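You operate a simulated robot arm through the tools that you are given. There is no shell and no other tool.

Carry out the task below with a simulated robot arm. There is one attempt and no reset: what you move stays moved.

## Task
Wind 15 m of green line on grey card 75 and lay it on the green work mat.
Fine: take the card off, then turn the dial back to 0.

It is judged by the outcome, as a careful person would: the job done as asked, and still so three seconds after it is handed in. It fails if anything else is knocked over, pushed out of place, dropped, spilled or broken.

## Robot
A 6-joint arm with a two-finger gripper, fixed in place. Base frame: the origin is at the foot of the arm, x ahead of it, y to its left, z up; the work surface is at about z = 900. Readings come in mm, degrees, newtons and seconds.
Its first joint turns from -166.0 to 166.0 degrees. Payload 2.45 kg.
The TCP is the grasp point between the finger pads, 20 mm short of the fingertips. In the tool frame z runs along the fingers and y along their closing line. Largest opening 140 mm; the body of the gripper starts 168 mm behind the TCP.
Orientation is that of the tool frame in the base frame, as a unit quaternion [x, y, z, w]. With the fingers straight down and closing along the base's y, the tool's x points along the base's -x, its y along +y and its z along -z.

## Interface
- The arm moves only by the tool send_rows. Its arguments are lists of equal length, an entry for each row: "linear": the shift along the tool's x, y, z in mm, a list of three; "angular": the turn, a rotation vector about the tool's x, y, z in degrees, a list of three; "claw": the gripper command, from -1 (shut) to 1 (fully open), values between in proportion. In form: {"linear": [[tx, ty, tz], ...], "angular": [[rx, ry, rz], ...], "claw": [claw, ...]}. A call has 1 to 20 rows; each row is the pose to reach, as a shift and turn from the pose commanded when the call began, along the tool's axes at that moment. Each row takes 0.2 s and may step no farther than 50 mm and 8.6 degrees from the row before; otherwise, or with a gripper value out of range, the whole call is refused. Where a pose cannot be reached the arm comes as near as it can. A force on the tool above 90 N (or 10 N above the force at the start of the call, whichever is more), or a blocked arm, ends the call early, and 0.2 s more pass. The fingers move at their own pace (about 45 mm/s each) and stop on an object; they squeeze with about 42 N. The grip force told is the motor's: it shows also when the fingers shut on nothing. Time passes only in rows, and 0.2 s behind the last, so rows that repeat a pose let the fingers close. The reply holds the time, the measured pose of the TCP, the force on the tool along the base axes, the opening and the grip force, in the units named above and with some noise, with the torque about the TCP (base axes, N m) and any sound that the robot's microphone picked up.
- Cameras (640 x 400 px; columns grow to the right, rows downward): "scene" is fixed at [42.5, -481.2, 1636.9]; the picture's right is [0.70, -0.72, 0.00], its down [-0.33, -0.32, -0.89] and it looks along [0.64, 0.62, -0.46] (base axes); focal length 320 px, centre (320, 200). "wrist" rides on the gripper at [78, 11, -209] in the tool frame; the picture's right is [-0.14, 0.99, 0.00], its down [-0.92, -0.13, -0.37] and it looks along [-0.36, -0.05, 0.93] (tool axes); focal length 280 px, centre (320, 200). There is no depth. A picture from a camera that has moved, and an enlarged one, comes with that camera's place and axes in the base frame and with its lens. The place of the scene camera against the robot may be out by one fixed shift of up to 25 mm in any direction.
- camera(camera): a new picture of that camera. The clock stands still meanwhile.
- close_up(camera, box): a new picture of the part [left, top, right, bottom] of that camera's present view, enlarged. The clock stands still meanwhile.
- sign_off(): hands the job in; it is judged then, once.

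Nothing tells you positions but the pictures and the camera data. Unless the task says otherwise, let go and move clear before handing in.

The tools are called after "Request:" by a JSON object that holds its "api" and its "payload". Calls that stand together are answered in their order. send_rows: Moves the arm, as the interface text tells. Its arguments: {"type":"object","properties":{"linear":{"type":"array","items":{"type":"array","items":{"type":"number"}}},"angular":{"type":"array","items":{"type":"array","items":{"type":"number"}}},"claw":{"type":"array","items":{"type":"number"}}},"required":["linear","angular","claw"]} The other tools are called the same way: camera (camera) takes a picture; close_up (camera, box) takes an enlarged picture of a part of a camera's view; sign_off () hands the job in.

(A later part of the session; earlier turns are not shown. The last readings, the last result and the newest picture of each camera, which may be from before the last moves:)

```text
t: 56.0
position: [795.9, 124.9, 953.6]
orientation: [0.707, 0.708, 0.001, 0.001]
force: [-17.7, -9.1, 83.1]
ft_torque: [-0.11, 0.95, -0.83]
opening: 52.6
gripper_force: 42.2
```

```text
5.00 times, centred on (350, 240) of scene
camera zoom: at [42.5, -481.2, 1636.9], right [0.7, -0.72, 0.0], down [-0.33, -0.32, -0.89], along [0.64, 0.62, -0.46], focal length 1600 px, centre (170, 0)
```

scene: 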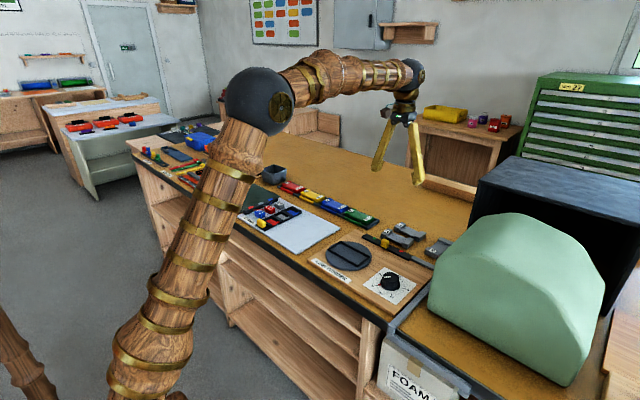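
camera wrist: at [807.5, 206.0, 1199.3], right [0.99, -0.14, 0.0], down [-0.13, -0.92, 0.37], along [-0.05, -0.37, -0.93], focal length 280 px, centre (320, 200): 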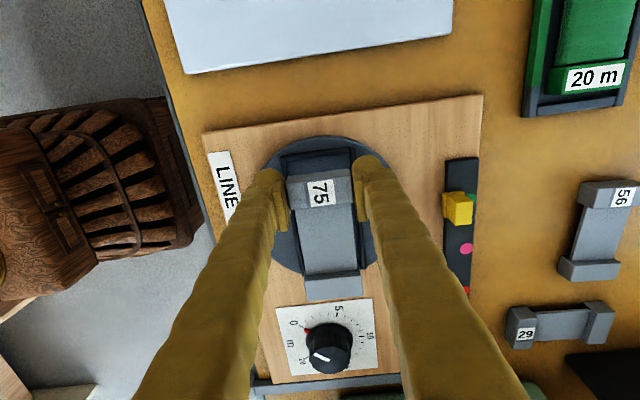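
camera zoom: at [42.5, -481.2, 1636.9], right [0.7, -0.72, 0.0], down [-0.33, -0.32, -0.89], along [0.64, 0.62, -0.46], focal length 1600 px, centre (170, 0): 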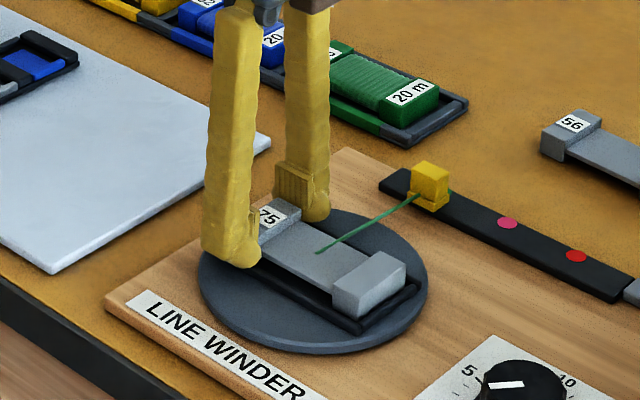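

A green thread now runs from the slider to the card, so it is registered in the winder. The tips rest on the frame with 83 N, so I'll back off 5 mm, release and see how it seats.

Request:
{"api": "send_rows", "payload": {"linear": [[0, 0, -3], [0, 0, -5], [0, 0, -5], [0, 0, -5], [0, 0, -5]], "angular": [[0, 0, 0], [0, 0, 0], [0, 0, 0], [0, 0, 0], [0, 0, 0]], "claw": [-1, -1, -0.18, -0.1, -0.05]}}

Request:
{"api": "close_up", "payload": {"camera": "wrist", "box": [210, 140, 430, 316]}}

Request:
{"api": "close_up", "payload": {"camera": "scene", "box": [300, 200, 400, 280]}}

```text
t: 57.2
position: [795.9, 125.3, 953.9]
orientation: [0.706, 0.708, -0.001, 0.0]
force: [0.0, 0.1, -0.1]
ft_torque: [0.02, 0.0, 0.0]
opening: 66.8
gripper_force: 0.2
```

```text
2.27 times, centred on (320, 228) of wrist
camera zoom: at [808.3, 205.1, 1163.4], right [0.99, -0.14, 0.0], down [-0.13, -0.92, 0.37], along [-0.05, -0.37, -0.93], focal length 637 px, centre (320, 136)
```

zoom: 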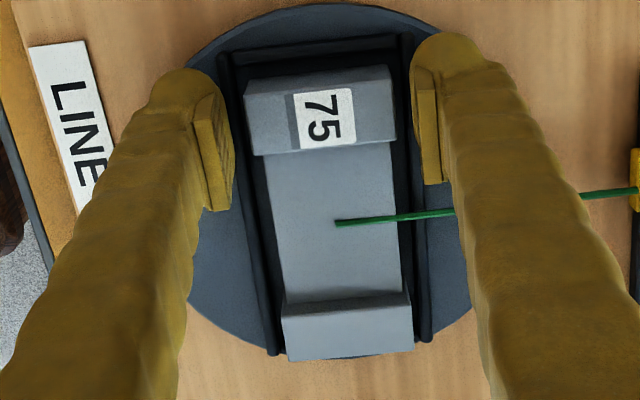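

```text
5.00 times, centred on (350, 240) of scene
camera zoom: at [42.5, -481.2, 1636.9], right [0.7, -0.72, 0.0], down [-0.33, -0.32, -0.89], along [0.64, 0.62, -0.46], focal length 1600 px, centre (170, 0)
```

zoom: 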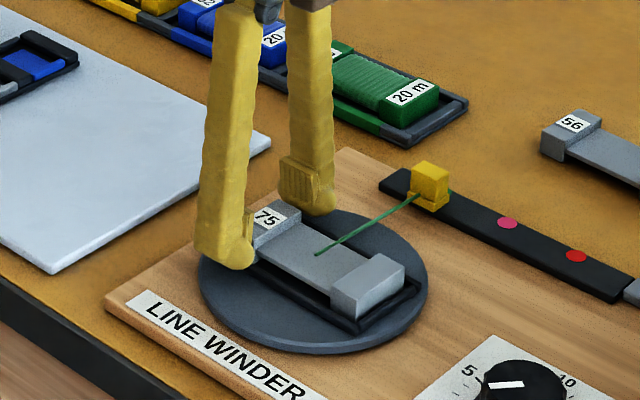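

Released. I'll rise and check from above that the card lies inside the frame.

Request:
{"api": "send_rows", "payload": {"linear": [[0, 0, -15], [0, 0, -50], [-20, 0, -90], [-45, 0, -120], [-45, 0, -120]], "angular": [[0, 0, 0], [0, 0, 0], [0, 0, 0], [0, 0, 0], [0, 0, 0]], "claw": [-0.05, -0.05, 0.3, 1, 1]}}

Request:
{"api": "camera", "payload": {"camera": "wrist"}}

Request:
{"api": "close_up", "payload": {"camera": "wrist", "box": [230, 100, 410, 240]}}

Request:
{"api": "close_up", "payload": {"camera": "scene", "box": [310, 220, 390, 280]}}

```text
t: 58.4
position: [797.1, 81.0, 1074.8]
orientation: [0.706, 0.708, -0.002, -0.001]
force: [0.4, -0.1, 0.2]
ft_torque: [-0.01, 0.01, -0.01]
opening: 135.7
gripper_force: 0.0
```

```text
taken
camera wrist: at [809.5, 160.1, 1284.0], right [0.99, -0.14, 0.0], down [-0.13, -0.92, 0.37], along [-0.05, -0.37, -0.93], focal length 280 px, centre (320, 200)
```

wrist: 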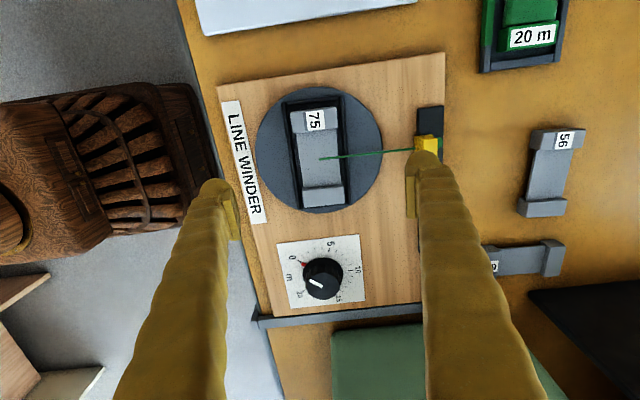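

```text
2.86 times, centred on (320, 170) of wrist
camera zoom: at [809.5, 160.1, 1284.0], right [0.99, -0.14, 0.0], down [-0.13, -0.92, 0.37], along [-0.05, -0.37, -0.93], focal length 801 px, centre (320, 286)
```

zoom: 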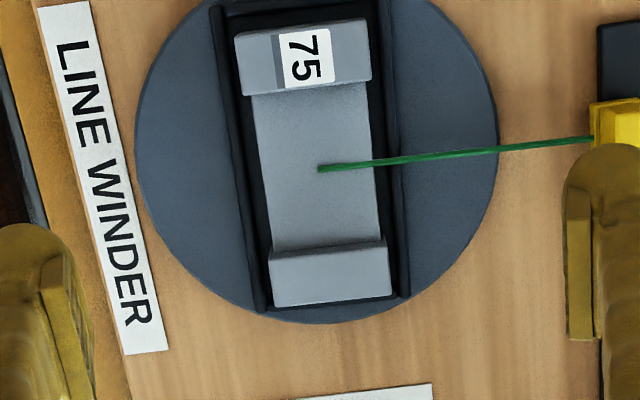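

```text
6.67 times, centred on (350, 250) of scene
camera zoom: at [42.5, -481.2, 1636.9], right [0.7, -0.72, 0.0], down [-0.33, -0.32, -0.89], along [0.64, 0.62, -0.46], focal length 2134 px, centre (120, -133)
```

zoom: 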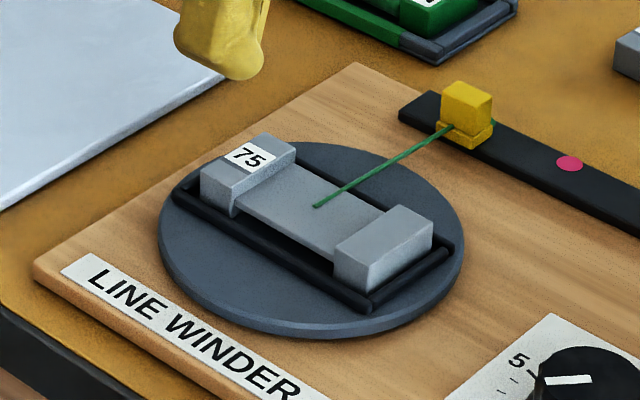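

The card lies inside the frame. Next is the dial: I'll move above it for a close look.

Request:
{"api": "send_rows", "payload": {"linear": [[-40, -5, 0], [-80, -10, 0], [-120, -15, 0], [-160, -20, 0], [-191, -25, 0], [-191, -25, 10], [-191, -25, 10]], "angular": [[0, 0, 0], [0, 0, 0], [0, 0, 0], [0, 0, 0], [0, 0, 0], [0, 0, 0], [0, 0, 0]], "claw": [1, 1, 1, 1, 1, 1, 1]}}

Request:
{"api": "camera", "payload": {"camera": "wrist"}}

Request:
{"api": "close_up", "payload": {"camera": "wrist", "box": [240, 110, 400, 250]}}

Request:
{"api": "close_up", "payload": {"camera": "scene", "box": [360, 255, 430, 310]}}

```text
t: 60.0
position: [773.5, -110.6, 1067.0]
orientation: [0.707, 0.708, 0.0, -0.001]
force: [0.0, -0.2, 0.7]
ft_torque: [0.0, -0.02, 0.02]
opening: 139.8
gripper_force: 0.1
```

```text
taken
camera wrist: at [784.4, -31.8, 1275.5], right [0.99, -0.14, 0.0], down [-0.13, -0.92, 0.37], along [-0.05, -0.37, -0.93], focal length 280 px, centre (320, 200)
```

wrist: 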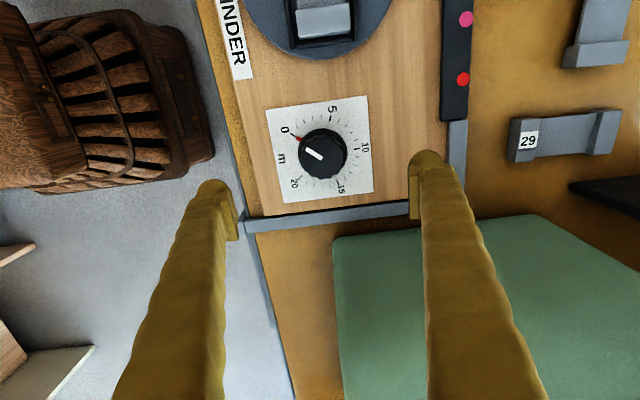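

```text
2.86 times, centred on (320, 180) of wrist
camera zoom: at [784.4, -31.8, 1275.5], right [0.99, -0.14, 0.0], down [-0.13, -0.92, 0.37], along [-0.05, -0.37, -0.93], focal length 801 px, centre (320, 257)
```

zoom: 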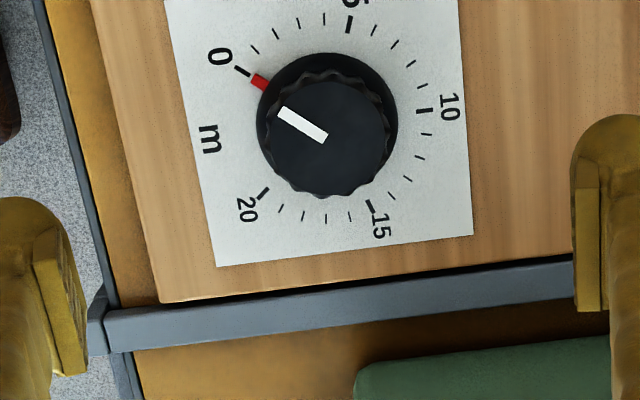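

```text
7.27 times, centred on (395, 282) of scene
camera zoom: at [42.5, -481.2, 1636.9], right [0.7, -0.72, 0.0], down [-0.33, -0.32, -0.89], along [0.64, 0.62, -0.46], focal length 2328 px, centre (-226, -400)
```

zoom: 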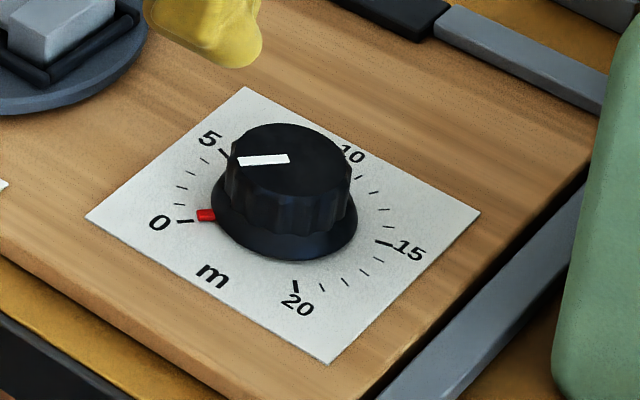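

The dial centre is at about (777, −109), knob top z≈942, about 52 mm across; 0 is at 140° and 15 at −70°, so it needs 210° clockwise seen from above, 14° per metre. I'll do it in two grips of 105°. First I'll turn the gripper back by 90° and centre over the knob.

Request:
{"api": "send_rows", "payload": {"linear": [[1.7, 3.6, 0], [1.7, 3.6, 0], [1.7, 3.6, 0], [1.7, 3.6, 0], [1.7, 3.6, 0], [1.7, 3.6, 0], [1.7, 3.6, 0], [1.7, 3.6, 0], [1.7, 3.6, 0], [1.7, 3.6, 0], [1.7, 3.6, 0], [1.7, 3.6, 40], [1.7, 3.6, 70], [1.7, 3.6, 70]], "angular": [[0, 0, -8.2], [0, 0, -16.4], [0, 0, -24.6], [0, 0, -32.8], [0, 0, -41], [0, 0, -49.2], [0, 0, -57.4], [0, 0, -65.6], [0, 0, -73.8], [0, 0, -82], [0, 0, -90], [0, 0, -90], [0, 0, -90], [0, 0, -90]], "claw": [0.2, 0.2, 0.2, 0.2, 0.2, 0.2, 0.2, 0.2, 0.2, 0.2, 0.2, 0.2, 0.2, 0.2]}}

Request:
{"api": "camera", "payload": {"camera": "wrist"}}

Request:
{"api": "close_up", "payload": {"camera": "wrist", "box": [230, 110, 410, 260]}}

```text
t: 63.0
position: [772.5, -109.9, 994.4]
orientation: [0.0, 1.0, 0.0, -0.002]
force: [0.3, -0.7, 0.2]
ft_torque: [0.01, -0.01, -0.02]
opening: 84.1
gripper_force: 0.0
```

```text
taken
camera wrist: at [697.0, -98.3, 1205.1], right [0.14, 0.99, 0.0], down [0.92, -0.13, 0.37], along [0.36, -0.05, -0.93], focal length 280 px, centre (320, 200)
```

wrist: 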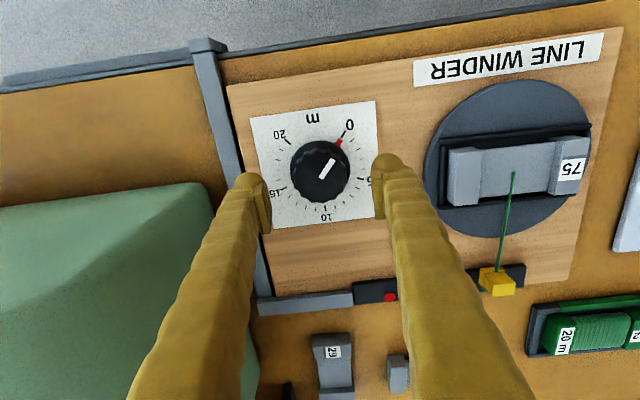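

```text
2.67 times, centred on (320, 185) of wrist
camera zoom: at [697.0, -98.3, 1205.1], right [0.14, 0.99, 0.0], down [0.92, -0.13, 0.37], along [0.36, -0.05, -0.93], focal length 748 px, centre (320, 240)
```

zoom: 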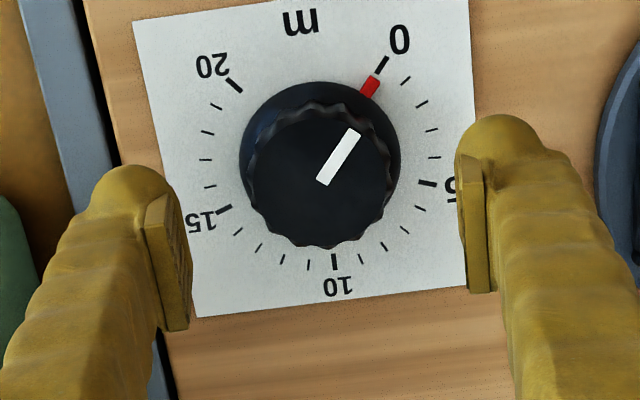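

I'm centred to within about 3 mm. I'll correct that and lower the fingers around the knob to z≈946.

Request:
{"api": "send_rows", "payload": {"linear": [[-2.5, 0.8, 15], [-2.5, 0.8, 30], [-2.5, 0.8, 42], [-2.5, 0.8, 48], [-2.5, 0.8, 48]], "angular": [[0, 0, 0], [0, 0, 0], [0, 0, 0], [0, 0, 0], [0, 0, 0]], "claw": [0.1, 0, 0, 0, 0]}}

Request:
{"api": "close_up", "payload": {"camera": "wrist", "box": [230, 110, 410, 260]}}

Request:
{"api": "close_up", "payload": {"camera": "scene", "box": [350, 240, 440, 310]}}

```text
t: 64.2
position: [775.9, -107.6, 948.3]
orientation: [-0.001, 1.0, -0.001, -0.001]
force: [0.4, 0.2, 0.5]
ft_torque: [0.02, 0.0, -0.03]
opening: 69.9
gripper_force: 0.1
```

```text
2.67 times, centred on (320, 185) of wrist
camera zoom: at [699.8, -96.3, 1157.7], right [0.14, 0.99, 0.0], down [0.92, -0.13, 0.37], along [0.36, -0.05, -0.93], focal length 748 px, centre (320, 240)
```

zoom: 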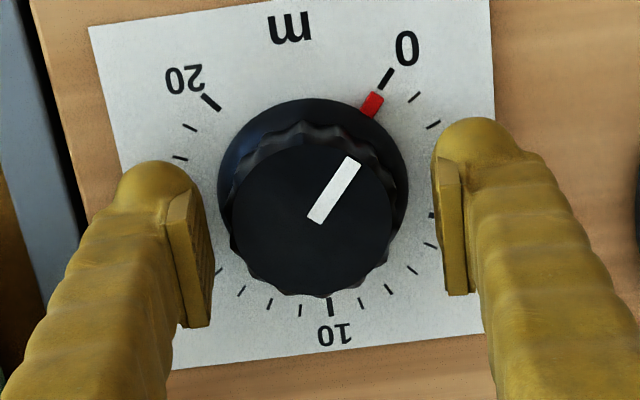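

```text
5.71 times, centred on (395, 275) of scene
camera zoom: at [42.5, -481.2, 1636.9], right [0.7, -0.72, 0.0], down [-0.33, -0.32, -0.89], along [0.64, 0.62, -0.46], focal length 1829 px, centre (-109, -229)
```

zoom: 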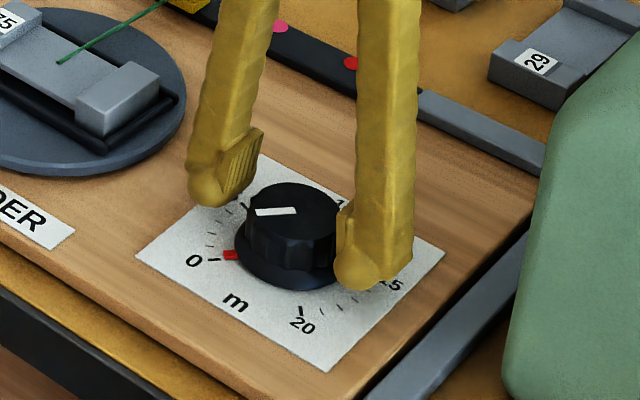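

The knob is centred between the fingers. I'll close on it.

Request:
{"api": "send_rows", "payload": {"linear": [[0, -0.8, 2.5], [0, -0.8, 2.5], [0, -0.8, 2.5], [0, -0.8, 2.5]], "angular": [[0, 0, 0], [0, 0, 0], [0, 0, 0], [0, 0, 0]], "claw": [0, -0.15, -1, -1]}}

Request:
{"api": "close_up", "payload": {"camera": "wrist", "box": [230, 110, 410, 260]}}

```text
t: 65.2
position: [775.8, -109.7, 944.3]
orientation: [-0.001, 1.0, -0.001, -0.001]
force: [0.3, -23.6, -0.8]
ft_torque: [-0.24, -0.01, 0.03]
opening: 51.1
gripper_force: 33.8
```

```text
2.67 times, centred on (320, 185) of wrist
camera zoom: at [699.7, -98.3, 1155.0], right [0.14, 0.99, 0.0], down [0.92, -0.13, 0.37], along [0.36, -0.05, -0.93], focal length 748 px, centre (320, 240)
```

zoom: 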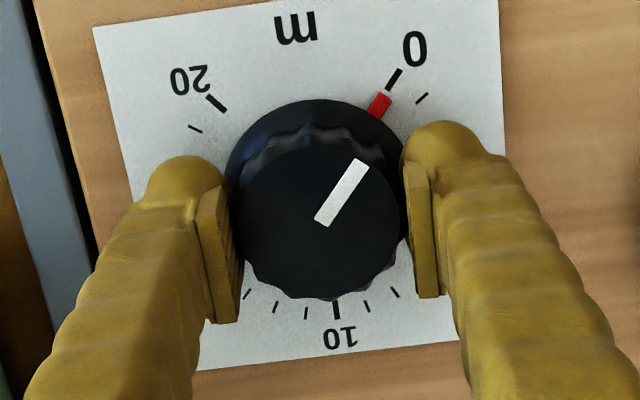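

Gripped with a slight sideways load. I'll ease over 1.2 mm and turn 105° clockwise.

Request:
{"api": "send_rows", "payload": {"linear": [[0, -1.2, 0], [0, -1.2, 0], [0, -1.2, 0], [0, -1.2, 0], [0, -1.2, 0], [0, -1.2, 0], [0, -1.2, 0], [0, -1.2, 0], [0, -1.2, 0], [0, -1.2, 0], [0, -1.2, 0], [0, -1.2, 0], [0, -1.2, 0], [0, -1.2, 0], [0, -1.2, 0], [0, -1.2, 0], [0, -1.2, 0]], "angular": [[0, 0, 0], [0, 0, 7], [0, 0, 14], [0, 0, 21], [0, 0, 28], [0, 0, 35], [0, 0, 42], [0, 0, 49], [0, 0, 56], [0, 0, 63], [0, 0, 70], [0, 0, 77], [0, 0, 84], [0, 0, 91], [0, 0, 98], [0, 0, 105], [0, 0, 105]], "claw": [-1, -1, -1, -1, -1, -1, -1, -1, -1, -1, -1, -1, -1, -1, -1, -1, -1]}}

Request:
{"api": "camera", "payload": {"camera": "wrist"}}

Request:
{"api": "close_up", "payload": {"camera": "scene", "box": [300, 200, 440, 310]}}

```text
t: 68.8
position: [776.6, -108.4, 944.9]
orientation: [0.793, 0.609, -0.001, -0.001]
force: [-52.5, 29.8, 8.2]
ft_torque: [0.44, 0.55, -0.07]
opening: 50.8
gripper_force: 44.8
```

```text
taken
camera wrist: at [808.1, -35.4, 1154.4], right [0.92, -0.39, 0.0], down [-0.36, -0.86, 0.37], along [-0.15, -0.34, -0.93], focal length 280 px, centre (320, 200)
```

wrist: 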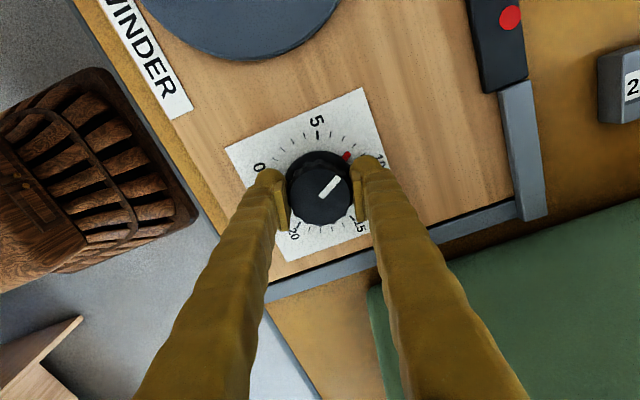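

```text
3.64 times, centred on (370, 255) of scene
camera zoom: at [42.5, -481.2, 1636.9], right [0.7, -0.72, 0.0], down [-0.33, -0.32, -0.89], along [0.64, 0.62, -0.46], focal length 1164 px, centre (138, 0)
```

zoom: 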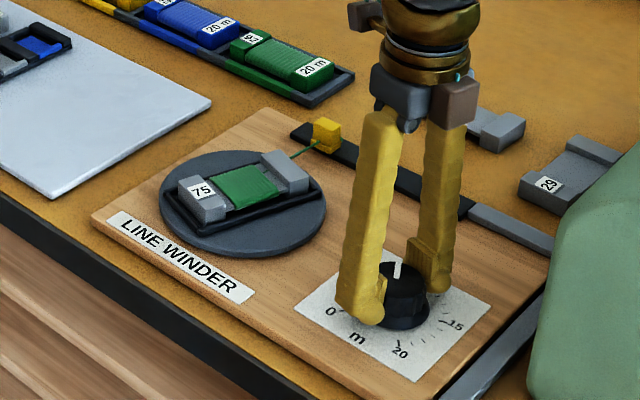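

Winding works: the turntable turned and green line is on the card; the red pointer is near 7.5. I'll release, turn the gripper back 105° around the knob, correcting the centre by about 2 mm, and check the pointer.

Request:
{"api": "send_rows", "payload": {"linear": [[0, -1, 0], [0, -2.4, 0], [0, -2.4, 0], [0, -2.4, 0], [0, -2.4, 0], [0, -2.4, 0], [0, -2.4, 0], [0, -2.4, 0], [0, -2.4, 0], [0, -2.4, 0], [0, -2.4, 0], [0, -2.4, 0], [0, -2.4, 0], [0, -2.4, 0], [0, -2.4, 0], [0, -2.4, 0], [0, -2.4, 0]], "angular": [[0, 0, 0], [0, 0, 0], [0, 0, 0], [0, 0, -7.5], [0, 0, -15], [0, 0, -22.5], [0, 0, -30], [0, 0, -37.5], [0, 0, -45], [0, 0, -52.5], [0, 0, -60], [0, 0, -67.5], [0, 0, -75], [0, 0, -82.5], [0, 0, -90], [0, 0, -97.5], [0, 0, -105]], "claw": [-0.1, 0.1, 0.1, 0.1, 0.1, 0.1, 0.1, 0.1, 0.1, 0.1, 0.1, 0.1, 0.1, 0.1, 0.1, 0.1, 0.1]}}

Request:
{"api": "camera", "payload": {"camera": "wrist"}}

Request:
{"api": "close_up", "payload": {"camera": "wrist", "box": [230, 110, 410, 260]}}

```text
t: 72.4
position: [775.0, -110.1, 944.1]
orientation: [-0.002, 1.0, 0.0, -0.001]
force: [-0.4, 0.5, 0.8]
ft_torque: [-0.01, 0.02, 0.0]
opening: 77.1
gripper_force: 0.1
```

```text
taken
camera wrist: at [697.8, -98.3, 1154.4], right [0.13, 0.99, 0.0], down [0.92, -0.12, 0.37], along [0.36, -0.05, -0.93], focal length 280 px, centre (320, 200)
```

wrist: 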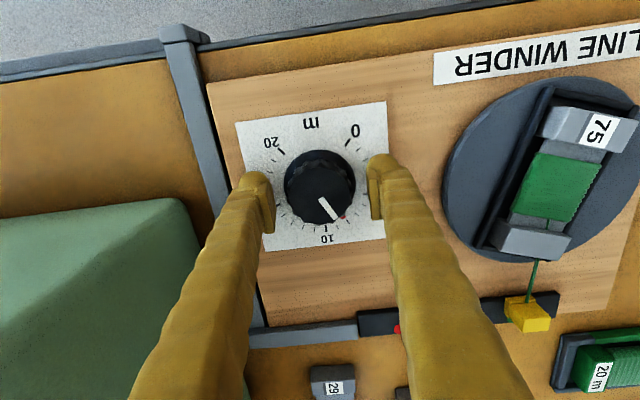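

```text
2.67 times, centred on (320, 185) of wrist
camera zoom: at [697.8, -98.3, 1154.4], right [0.13, 0.99, 0.0], down [0.92, -0.12, 0.37], along [0.36, -0.05, -0.93], focal length 748 px, centre (320, 240)
```

zoom: 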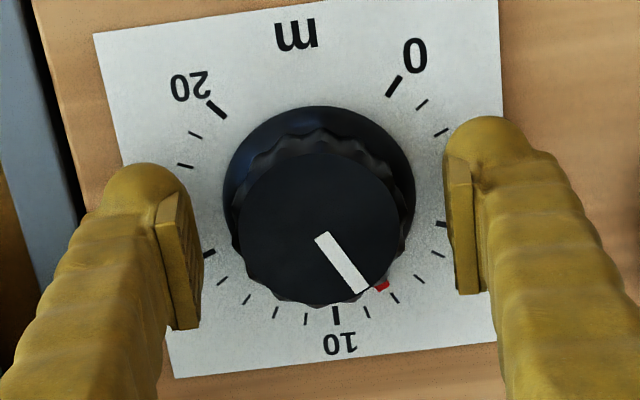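

The pointer reads about 8 m now, so about 97° remain. I'll grip again and turn 90°, then check before the last bit.

Request:
{"api": "send_rows", "payload": {"linear": [[-0.5, 0.3, 0], [-0.5, 0.3, 0], [-0.5, 0.3, 0], [-0.5, 0.3, 0], [-0.5, 0.3, 0], [-0.5, 0.3, 0], [-0.5, 0.3, 0], [-0.5, 0.3, 0], [-0.5, 0.3, 0], [-0.5, 0.3, 0], [-0.5, 0.3, 0], [-0.5, 0.3, 0], [-0.5, 0.3, 0], [-0.5, 0.3, 0], [-0.5, 0.3, 0], [-0.5, 0.3, 0], [-0.5, 0.3, 0]], "angular": [[0, 0, 0], [0, 0, 0], [0, 0, 0], [0, 0, 0], [0, 0, 7], [0, 0, 14], [0, 0, 21], [0, 0, 28], [0, 0, 35], [0, 0, 42], [0, 0, 49], [0, 0, 56], [0, 0, 63], [0, 0, 70], [0, 0, 77], [0, 0, 84], [0, 0, 90]], "claw": [-0.15, -1, -1, -1, -1, -1, -1, -1, -1, -1, -1, -1, -1, -1, -1, -1, -1]}}

Request:
{"api": "camera", "payload": {"camera": "wrist"}}

Request:
{"api": "close_up", "payload": {"camera": "wrist", "box": [230, 110, 410, 260]}}

Request:
{"api": "close_up", "payload": {"camera": "scene", "box": [360, 255, 430, 310]}}

```text
t: 76.0
position: [775.0, -109.3, 945.5]
orientation: [0.707, 0.707, -0.002, 0.0]
force: [-10.3, -35.5, -1.0]
ft_torque: [-0.45, 0.08, 0.02]
opening: 50.7
gripper_force: 45.1
```

```text
taken
camera wrist: at [787.6, -30.9, 1154.2], right [0.99, -0.14, 0.0], down [-0.13, -0.92, 0.37], along [-0.05, -0.37, -0.93], focal length 280 px, centre (320, 200)
```

wrist: 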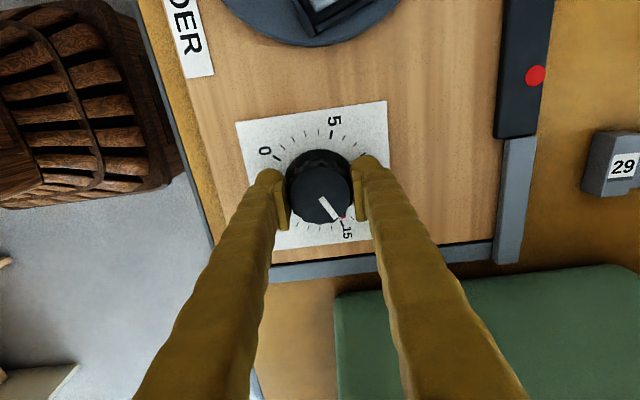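

```text
2.67 times, centred on (320, 185) of wrist
camera zoom: at [787.6, -30.9, 1154.2], right [0.99, -0.14, 0.0], down [-0.13, -0.92, 0.37], along [-0.05, -0.37, -0.93], focal length 748 px, centre (320, 240)
```

zoom: 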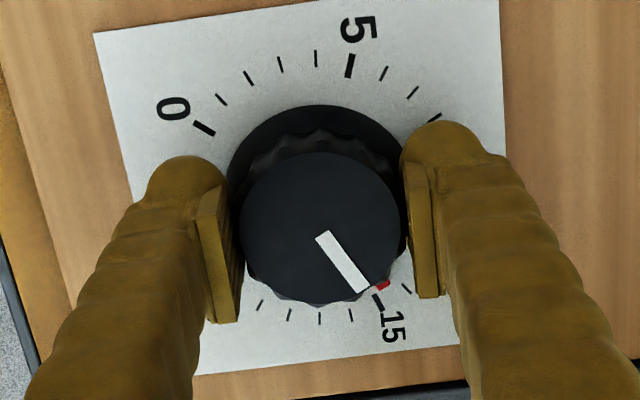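

```text
7.27 times, centred on (395, 282) of scene
camera zoom: at [42.5, -481.2, 1636.9], right [0.7, -0.72, 0.0], down [-0.33, -0.32, -0.89], along [0.64, 0.62, -0.46], focal length 2328 px, centre (-226, -400)
```

zoom: 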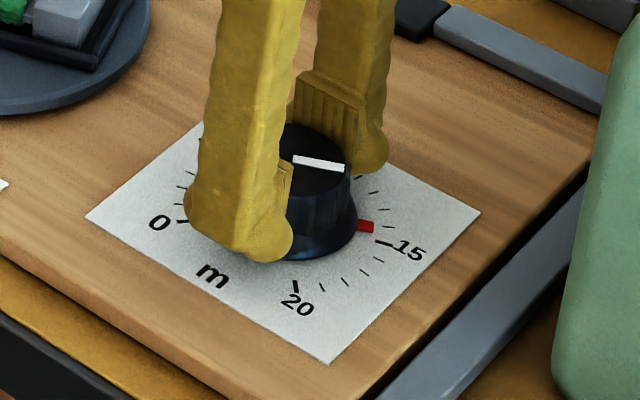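

The pointer is just short of 15 (about 14.5). I'll turn another 6.5° and check.

Request:
{"api": "send_rows", "payload": {"linear": [[0, 0, 0], [0, 0, 0], [0, 0, 0]], "angular": [[0, 0, 3.5], [0, 0, 6.5], [0, 0, 6.5]], "claw": [-1, -1, -1]}}

Request:
{"api": "close_up", "payload": {"camera": "wrist", "box": [270, 170, 390, 270]}}

Request:
{"api": "close_up", "payload": {"camera": "scene", "box": [370, 260, 425, 305]}}

```text
t: 76.8
position: [776.3, -109.1, 945.0]
orientation: [0.746, 0.666, -0.002, -0.001]
force: [-19.8, -26.7, 12.1]
ft_torque: [-0.32, 0.33, -0.01]
opening: 50.7
gripper_force: 44.9
```

```text
4.00 times, centred on (330, 220) of wrist
camera zoom: at [796.3, -32.2, 1154.1], right [0.97, -0.25, 0.0], down [-0.23, -0.9, 0.37], along [-0.09, -0.36, -0.93], focal length 1122 px, centre (280, 120)
```

zoom: 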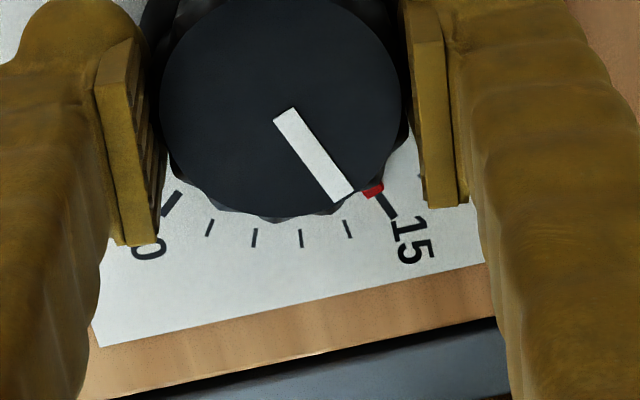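

```text
8.89 times, centred on (398, 282) of scene
camera zoom: at [42.5, -481.2, 1636.9], right [0.7, -0.72, 0.0], down [-0.33, -0.32, -0.89], along [0.64, 0.62, -0.46], focal length 2845 px, centre (-369, -533)
```

zoom: 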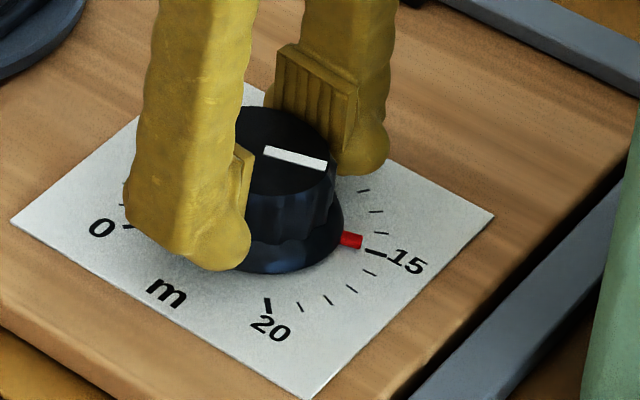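

The pointer now lines up with 15 (I measure −70.5° against −70.6° for the tick). I'll release without moving, then rise and check.

Request:
{"api": "send_rows", "payload": {"linear": [[0, 0, 0], [0, 0, 0], [0, 0, 0], [0, 0, -20], [0, 0, -60], [0, 0, -100], [0, 0, -100]], "angular": [[0, 0, 0], [0, 0, 0], [0, 0, 0], [0, 0, 0], [0, 0, 0], [0, 0, 0], [0, 0, 0]], "claw": [-0.1, 0.1, 0.1, 0.1, 0.1, 0.1, 0.1]}}

Request:
{"api": "close_up", "payload": {"camera": "wrist", "box": [240, 110, 400, 250]}}

Request:
{"api": "close_up", "payload": {"camera": "scene", "box": [310, 215, 430, 310]}}

```text
t: 78.4
position: [774.7, -108.8, 1045.5]
orientation: [0.746, 0.666, -0.001, 0.0]
force: [0.0, -0.2, 0.4]
ft_torque: [0.02, 0.0, 0.02]
opening: 76.7
gripper_force: 0.1
```

```text
2.86 times, centred on (320, 180) of wrist
camera zoom: at [796.5, -32.5, 1254.9], right [0.97, -0.25, 0.0], down [-0.23, -0.9, 0.37], along [-0.09, -0.36, -0.93], focal length 801 px, centre (320, 257)
```

zoom: 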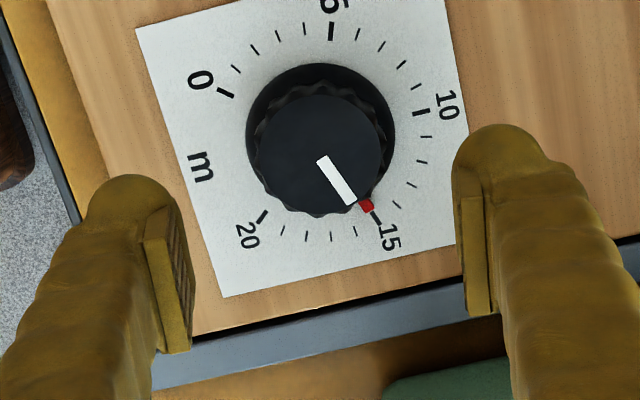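

```text
4.21 times, centred on (370, 262) of scene
camera zoom: at [42.5, -481.2, 1636.9], right [0.7, -0.72, 0.0], down [-0.33, -0.32, -0.89], along [0.64, 0.62, -0.46], focal length 1348 px, centre (110, -63)
```

zoom: 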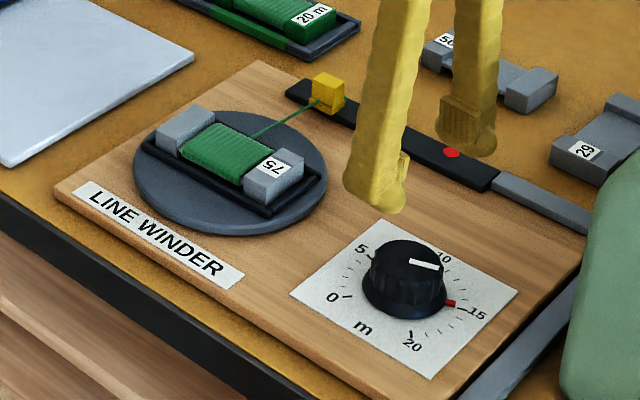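

The dial stands at 15 and the card carries a green winding; the turntable ended about half a turn round, with the 75 label now towards the dial. I'll move over the winder to measure the card for lifting it off.

Request:
{"api": "send_rows", "payload": {"linear": [[30, 0, -20], [65, 0, -25], [100, 0, -25], [135, 0, -25], [165, 0, -25], [191, 0, -20], [191, 0, -20]], "angular": [[0, 0, 0], [0, 0, 0], [0, 0, -2], [0, 0, -4], [0, 0, -6.5], [0, 0, -6.5], [0, 0, -6.5]], "claw": [0.1, 0.1, 1, 1, 1, 1, 1]}}

Request:
{"api": "camera", "payload": {"camera": "wrist"}}

Request:
{"api": "close_up", "payload": {"camera": "wrist", "box": [230, 90, 410, 230]}}

Request:
{"api": "close_up", "payload": {"camera": "scene", "box": [310, 220, 400, 285]}}

```text
t: 80.0
position: [795.7, 80.9, 1065.7]
orientation: [0.707, 0.708, -0.001, 0.0]
force: [-0.9, -0.1, 0.0]
ft_torque: [-0.01, -0.02, -0.01]
opening: 139.9
gripper_force: 0.1
```

```text
taken
camera wrist: at [809.4, 160.0, 1273.9], right [0.99, -0.14, 0.0], down [-0.13, -0.92, 0.37], along [-0.05, -0.37, -0.93], focal length 280 px, centre (320, 200)
```

wrist: 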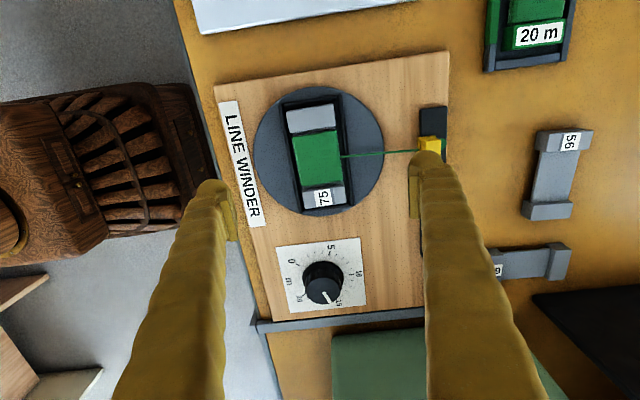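

```text
2.86 times, centred on (320, 160) of wrist
camera zoom: at [809.4, 160.0, 1273.9], right [0.99, -0.14, 0.0], down [-0.13, -0.92, 0.37], along [-0.05, -0.37, -0.93], focal length 801 px, centre (320, 314)
```

zoom: 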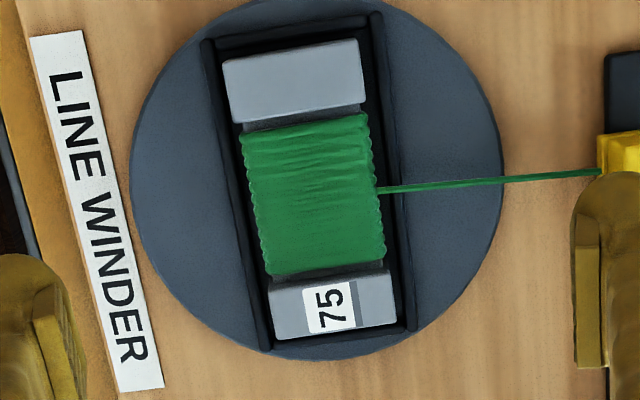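

```text
6.15 times, centred on (355, 252) of scene
camera zoom: at [42.5, -481.2, 1636.9], right [0.7, -0.72, 0.0], down [-0.33, -0.32, -0.89], along [0.64, 0.62, -0.46], focal length 1969 px, centre (105, -123)
```

zoom: 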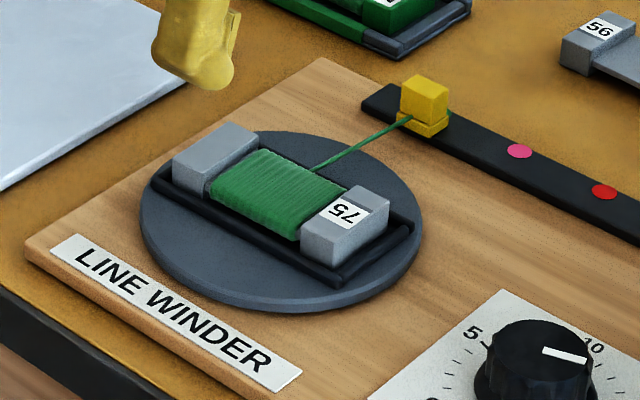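

The card sits squarely with its label end at about (797, 36), top near z 948. I'll go over that end block with a 62 mm opening.

Request:
{"api": "send_rows", "payload": {"linear": [[-20, 1, 0], [-45.4, 1.8, 0], [-45.4, 1.8, 30], [-45.4, 1.8, 60], [-45.4, 1.8, 85], [-45.4, 1.8, 85]], "angular": [[0, 0, -1], [0, 0, -1], [0, 0, -1], [0, 0, -1], [0, 0, -1], [0, 0, -1]], "claw": [0.3, -0.1, -0.1, -0.1, -0.1, -0.1]}}

Request:
{"api": "close_up", "payload": {"camera": "wrist", "box": [220, 70, 420, 240]}}

Request:
{"api": "close_up", "payload": {"camera": "scene", "box": [310, 210, 400, 285]}}

```text
t: 81.4
position: [798.0, 35.5, 981.5]
orientation: [0.701, 0.713, -0.001, -0.001]
force: [0.4, -0.5, -0.3]
ft_torque: [-0.03, -0.01, -0.01]
opening: 63.0
gripper_force: 0.1
```

```text
2.35 times, centred on (320, 155) of wrist
camera zoom: at [810.0, 114.6, 1190.1], right [0.99, -0.12, 0.0], down [-0.11, -0.92, 0.37], along [-0.05, -0.37, -0.93], focal length 660 px, centre (320, 306)
```

zoom: 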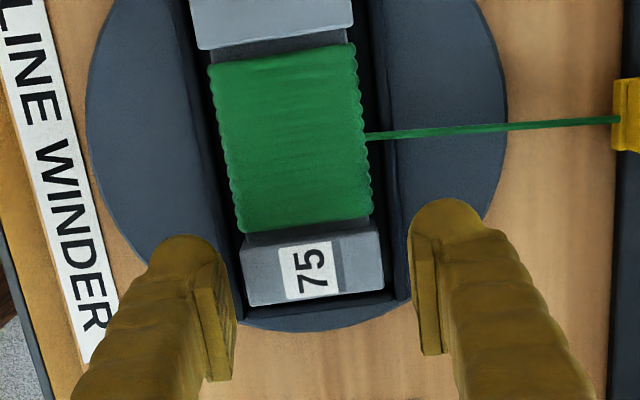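

```text
5.33 times, centred on (355, 248) of scene
camera zoom: at [42.5, -481.2, 1636.9], right [0.7, -0.72, 0.0], down [-0.33, -0.32, -0.89], along [0.64, 0.62, -0.46], focal length 1707 px, centre (133, -53)
```

zoom: 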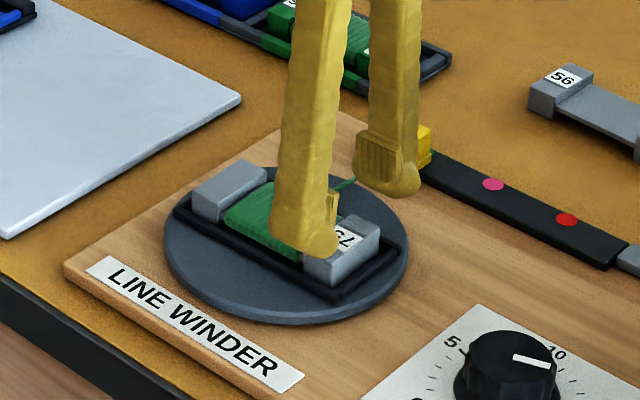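

Aligned within 2 mm. I'll shift −1.7 mm in x and lower around the block to z≈955.

Request:
{"api": "send_rows", "payload": {"linear": [[0, -1.7, 8], [0, -1.7, 16], [0, -1.7, 22], [0, -1.7, 26], [0, -1.7, 26]], "angular": [[0, 0, 0], [0, 0, 0], [0, 0, 0], [0, 0, 0], [0, 0, 0]], "claw": [-0.1, -0.1, -0.1, -0.1, -0.1]}}

Request:
{"api": "close_up", "payload": {"camera": "wrist", "box": [220, 70, 420, 240]}}

Request:
{"api": "close_up", "payload": {"camera": "scene", "box": [320, 220, 390, 280]}}

```text
t: 82.6
position: [796.7, 35.1, 954.4]
orientation: [0.701, 0.713, -0.001, -0.001]
force: [0.5, -0.3, -0.3]
ft_torque: [-0.03, 0.0, -0.01]
opening: 63.0
gripper_force: 0.1
```

```text
2.35 times, centred on (320, 155) of wrist
camera zoom: at [808.4, 114.6, 1163.5], right [0.99, -0.12, 0.0], down [-0.11, -0.92, 0.37], along [-0.05, -0.37, -0.93], focal length 660 px, centre (320, 306)
```

zoom: 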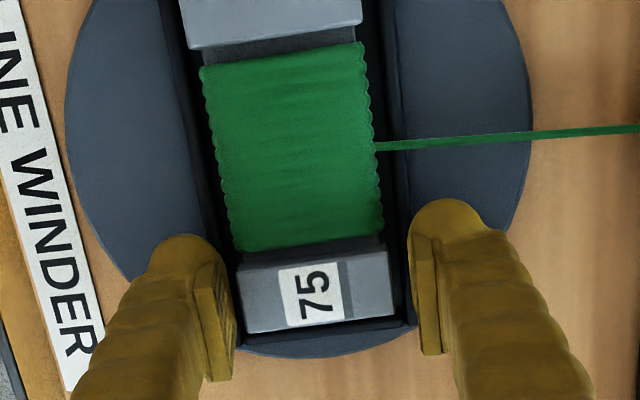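

```text
6.67 times, centred on (355, 250) of scene
camera zoom: at [42.5, -481.2, 1636.9], right [0.7, -0.72, 0.0], down [-0.33, -0.32, -0.89], along [0.64, 0.62, -0.46], focal length 2134 px, centre (87, -133)
```

zoom: 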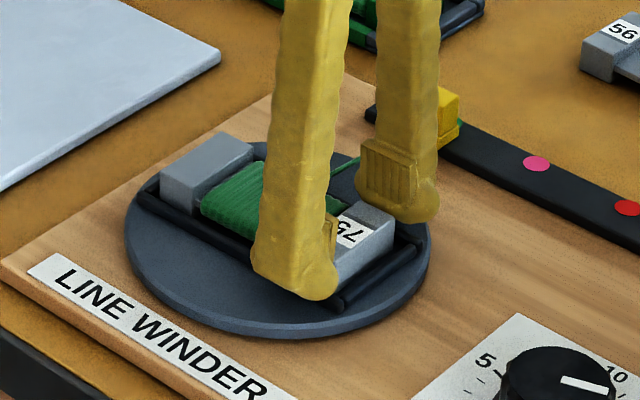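

No contact with the frame. I'll close on the block.

Request:
{"api": "send_rows", "payload": {"linear": [[0, 0, 0], [0, 0, 0], [0, 0, 0], [0, 0, 0]], "angular": [[0, 0, 0], [0, 0, 0], [0, 0, 0], [0, 0, 0]], "claw": [-0.2, -0.28, -1, -1]}}

Request:
{"api": "close_up", "payload": {"camera": "wrist", "box": [220, 70, 420, 240]}}

```text
t: 83.6
position: [797.6, 34.9, 954.4]
orientation: [0.701, 0.713, -0.002, -0.001]
force: [-1.2, 0.1, 1.3]
ft_torque: [0.05, -0.02, 0.04]
opening: 53.0
gripper_force: 41.9
```

```text
2.35 times, centred on (320, 155) of wrist
camera zoom: at [808.4, 114.6, 1163.4], right [0.99, -0.12, 0.0], down [-0.11, -0.92, 0.37], along [-0.05, -0.37, -0.93], focal length 660 px, centre (320, 306)
```

zoom: 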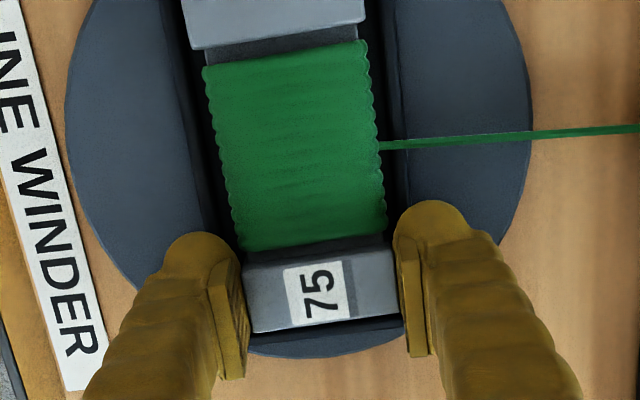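

Gripped at 53 mm, 42 N. I'll lift the card slowly out of the frame.

Request:
{"api": "send_rows", "payload": {"linear": [[0, 0, -3], [0, 0, -7], [0, 0, -15], [0, 0, -30], [0, 0, -60], [0, 0, -60]], "angular": [[0, 0, 0], [0, 0, 0], [0, 0, 0], [0, 0, 0], [0, 0, 0], [0, 0, 0]], "claw": [-1, -1, -1, -1, -1, -1]}}

Request:
{"api": "camera", "payload": {"camera": "wrist"}}

Request:
{"api": "close_up", "payload": {"camera": "scene", "box": [310, 200, 420, 300]}}

```text
t: 85.0
position: [799.0, 32.3, 1013.1]
orientation: [0.701, 0.713, -0.001, 0.0]
force: [-0.3, 0.3, -1.4]
ft_torque: [-0.05, -0.02, -0.01]
opening: 52.8
gripper_force: 42.2
```

```text
taken
camera wrist: at [809.2, 113.1, 1222.0], right [0.99, -0.12, 0.0], down [-0.11, -0.92, 0.37], along [-0.05, -0.37, -0.93], focal length 280 px, centre (320, 200)
```

wrist: 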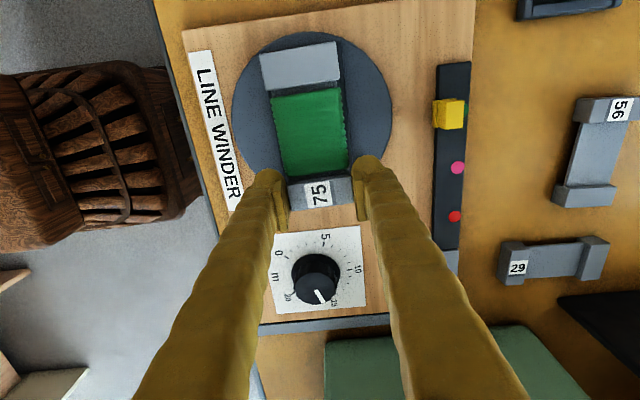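

```text
4.00 times, centred on (365, 250) of scene
camera zoom: at [42.5, -481.2, 1636.9], right [0.7, -0.72, 0.0], down [-0.33, -0.32, -0.89], along [0.64, 0.62, -0.46], focal length 1280 px, centre (140, 0)
```

zoom: 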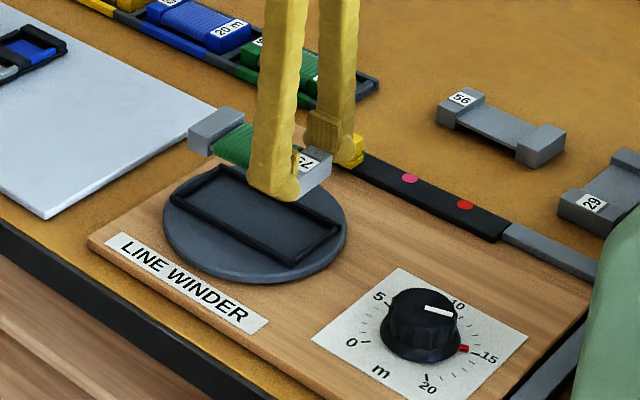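

The card came off cleanly with the line cut free, and the frame is empty. I'll raise it and carry it high towards the green mat on the left.

Request:
{"api": "send_rows", "payload": {"linear": [[0, 0, -40], [0, 0, -80], [20, 0, -110], [60, -5, -110], [100, -10, -110], [140, -15, -110], [180, -20, -110], [220, -25, -110], [260, -30, -110], [300, -35, -110], [340, -38, -110], [380, -42, -110], [420, -46, -110], [460, -50, -110], [500, -54, -110], [500, -54, -110]], "angular": [[0, 0, 0], [0, 0, 0], [0, 0, 0], [0, 0, 0], [0, 0, 0], [0, 0, 0], [0, 0, 0], [0, 0, 0], [0, 0, 0], [0, 0, 0], [0, 0, 0], [0, 0, 0], [0, 0, 0.5], [0, 0, 1], [0, 0, 1], [0, 0, 1]], "claw": [-1, -1, -1, -1, -1, -1, -1, -1, -1, -1, -1, -1, -1, -1, -1, -1]}}

Request:
{"api": "camera", "payload": {"camera": "wrist"}}

Request:
{"api": "camera", "payload": {"camera": "scene"}}

```text
t: 88.4
position: [735.3, 533.8, 1123.5]
orientation: [0.707, 0.707, -0.001, 0.0]
force: [0.3, 0.5, -0.7]
ft_torque: [-0.02, 0.02, -0.02]
opening: 52.8
gripper_force: 42.0
```

```text
taken
camera wrist: at [747.3, 613.1, 1332.3], right [0.99, -0.14, 0.0], down [-0.13, -0.92, 0.37], along [-0.05, -0.37, -0.93], focal length 280 px, centre (320, 200)
```

wrist: 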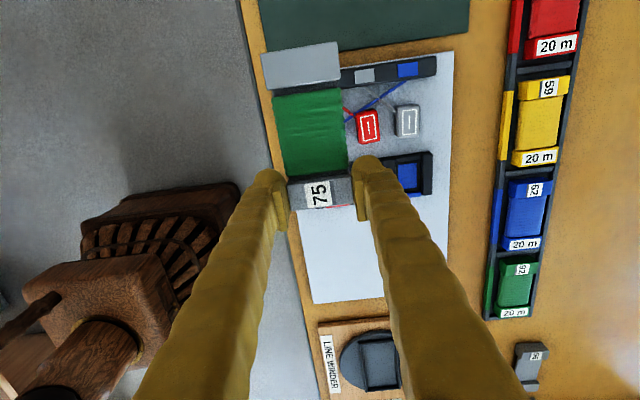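

```text
taken
```

scene: 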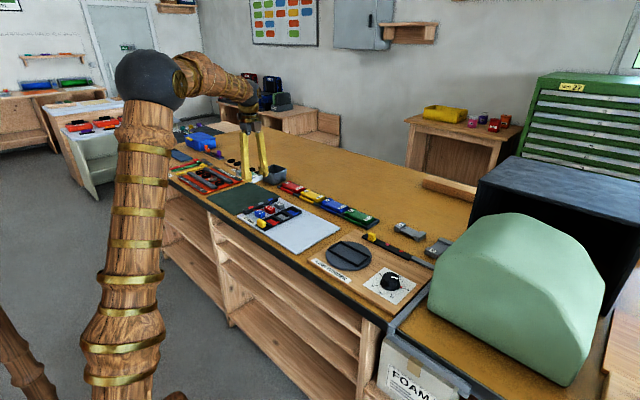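

From the wrist view the green mat spans about x 683–953 from y 659 onwards, and the comb bar ends at y≈632. I'll move so the card lies at about x 740, y 682–801, then lower.

Request:
{"api": "send_rows", "payload": {"linear": [[40, 1, 0], [80, 2, 0], [120, 3.5, 0], [161, 4.7, 0], [161, 4.7, 40], [161, 4.7, 85], [161, 4.7, 125], [161, 4.7, 125]], "angular": [[0, 0, 0], [0, 0, 0], [0, 0, 0], [0, 0, 0], [0, 0, 0], [0, 0, 0], [0, 0, 0], [0, 0, 0]], "claw": [-1, -1, -1, -1, -1, -1, -1, -1]}}

Request:
{"api": "camera", "payload": {"camera": "wrist"}}

Request:
{"api": "close_up", "payload": {"camera": "scene", "box": [190, 130, 330, 240]}}

```text
t: 90.2
position: [738.4, 696.6, 997.2]
orientation: [0.707, 0.707, -0.003, -0.001]
force: [0.6, 0.1, -1.1]
ft_torque: [-0.04, -0.02, -0.05]
opening: 52.6
gripper_force: 41.7
```

```text
taken
camera wrist: at [751.5, 775.7, 1207.0], right [0.99, -0.14, 0.0], down [-0.13, -0.92, 0.37], along [-0.05, -0.37, -0.93], focal length 280 px, centre (320, 200)
```

wrist: 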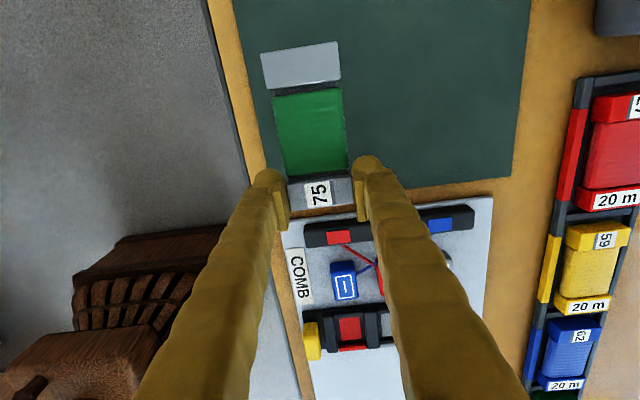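

```text
3.64 times, centred on (260, 185) of scene
camera zoom: at [42.5, -481.2, 1636.9], right [0.7, -0.72, 0.0], down [-0.33, -0.32, -0.89], along [0.64, 0.62, -0.46], focal length 1164 px, centre (538, 254)
```

zoom: 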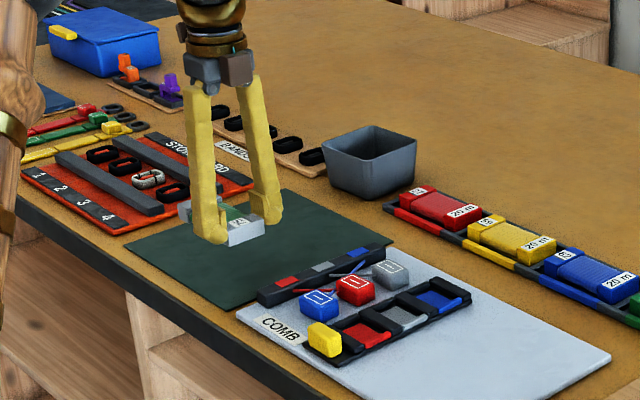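

The card hangs entirely over the green mat with margins of 25 mm or more. I'll lower it, slowly at the end.

Request:
{"api": "send_rows", "payload": {"linear": [[0, 0, 20], [0, 0, 40], [0, 0, 52], [0, 0, 58], [0, 0, 61], [0, 0, 61]], "angular": [[0, 0, 0], [0, 0, 0], [0, 0, 0], [0, 0, 0], [0, 0, 0], [0, 0, 0]], "claw": [-1, -1, -1, -1, -1, -1]}}

Request:
{"api": "close_up", "payload": {"camera": "scene", "box": [220, 165, 280, 210]}}

Request:
{"api": "close_up", "payload": {"camera": "wrist", "box": [200, 20, 440, 240]}}

```text
t: 91.6
position: [738.0, 694.4, 937.5]
orientation: [0.707, 0.707, -0.002, 0.0]
force: [0.3, 0.2, -1.0]
ft_torque: [-0.07, -0.01, 0.0]
opening: 52.6
gripper_force: 42.2
```

```text
8.89 times, centred on (250, 188) of scene
camera zoom: at [42.5, -481.2, 1636.9], right [0.7, -0.72, 0.0], down [-0.33, -0.32, -0.89], along [0.64, 0.62, -0.46], focal length 2845 px, centre (942, 311)
```

zoom: 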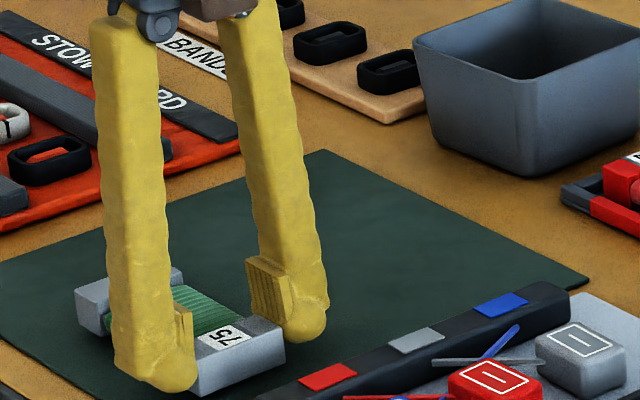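

```text
1.82 times, centred on (320, 130) of wrist
camera zoom: at [750.1, 774.4, 1146.5], right [0.99, -0.14, 0.0], down [-0.13, -0.92, 0.37], along [-0.05, -0.37, -0.93], focal length 510 px, centre (320, 327)
```

zoom: 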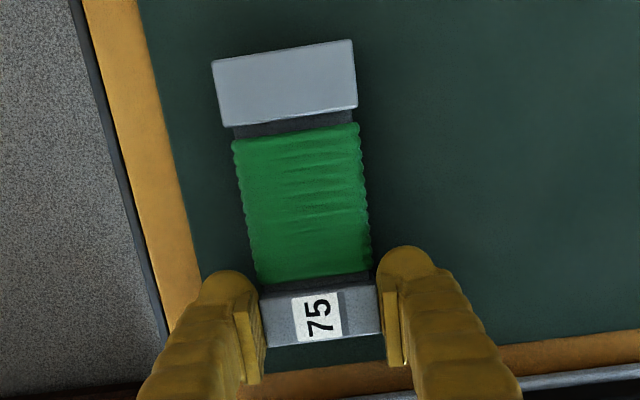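

Not down yet. I'll lower in small steps and watch the force.

Request:
{"api": "send_rows", "payload": {"linear": [[0, 0, 2], [0, 0, 4], [0, 0, 5], [0, 0, 5]], "angular": [[0, 0, 0], [0, 0, 0], [0, 0, 0], [0, 0, 0]], "claw": [-1, -1, -1, -1]}}

```text
t: 92.6
position: [737.9, 696.4, 932.6]
orientation: [0.707, 0.707, -0.002, 0.0]
force: [-0.4, 0.0, -1.1]
ft_torque: [-0.08, 0.02, 0.0]
opening: 52.8
gripper_force: 42.4
```

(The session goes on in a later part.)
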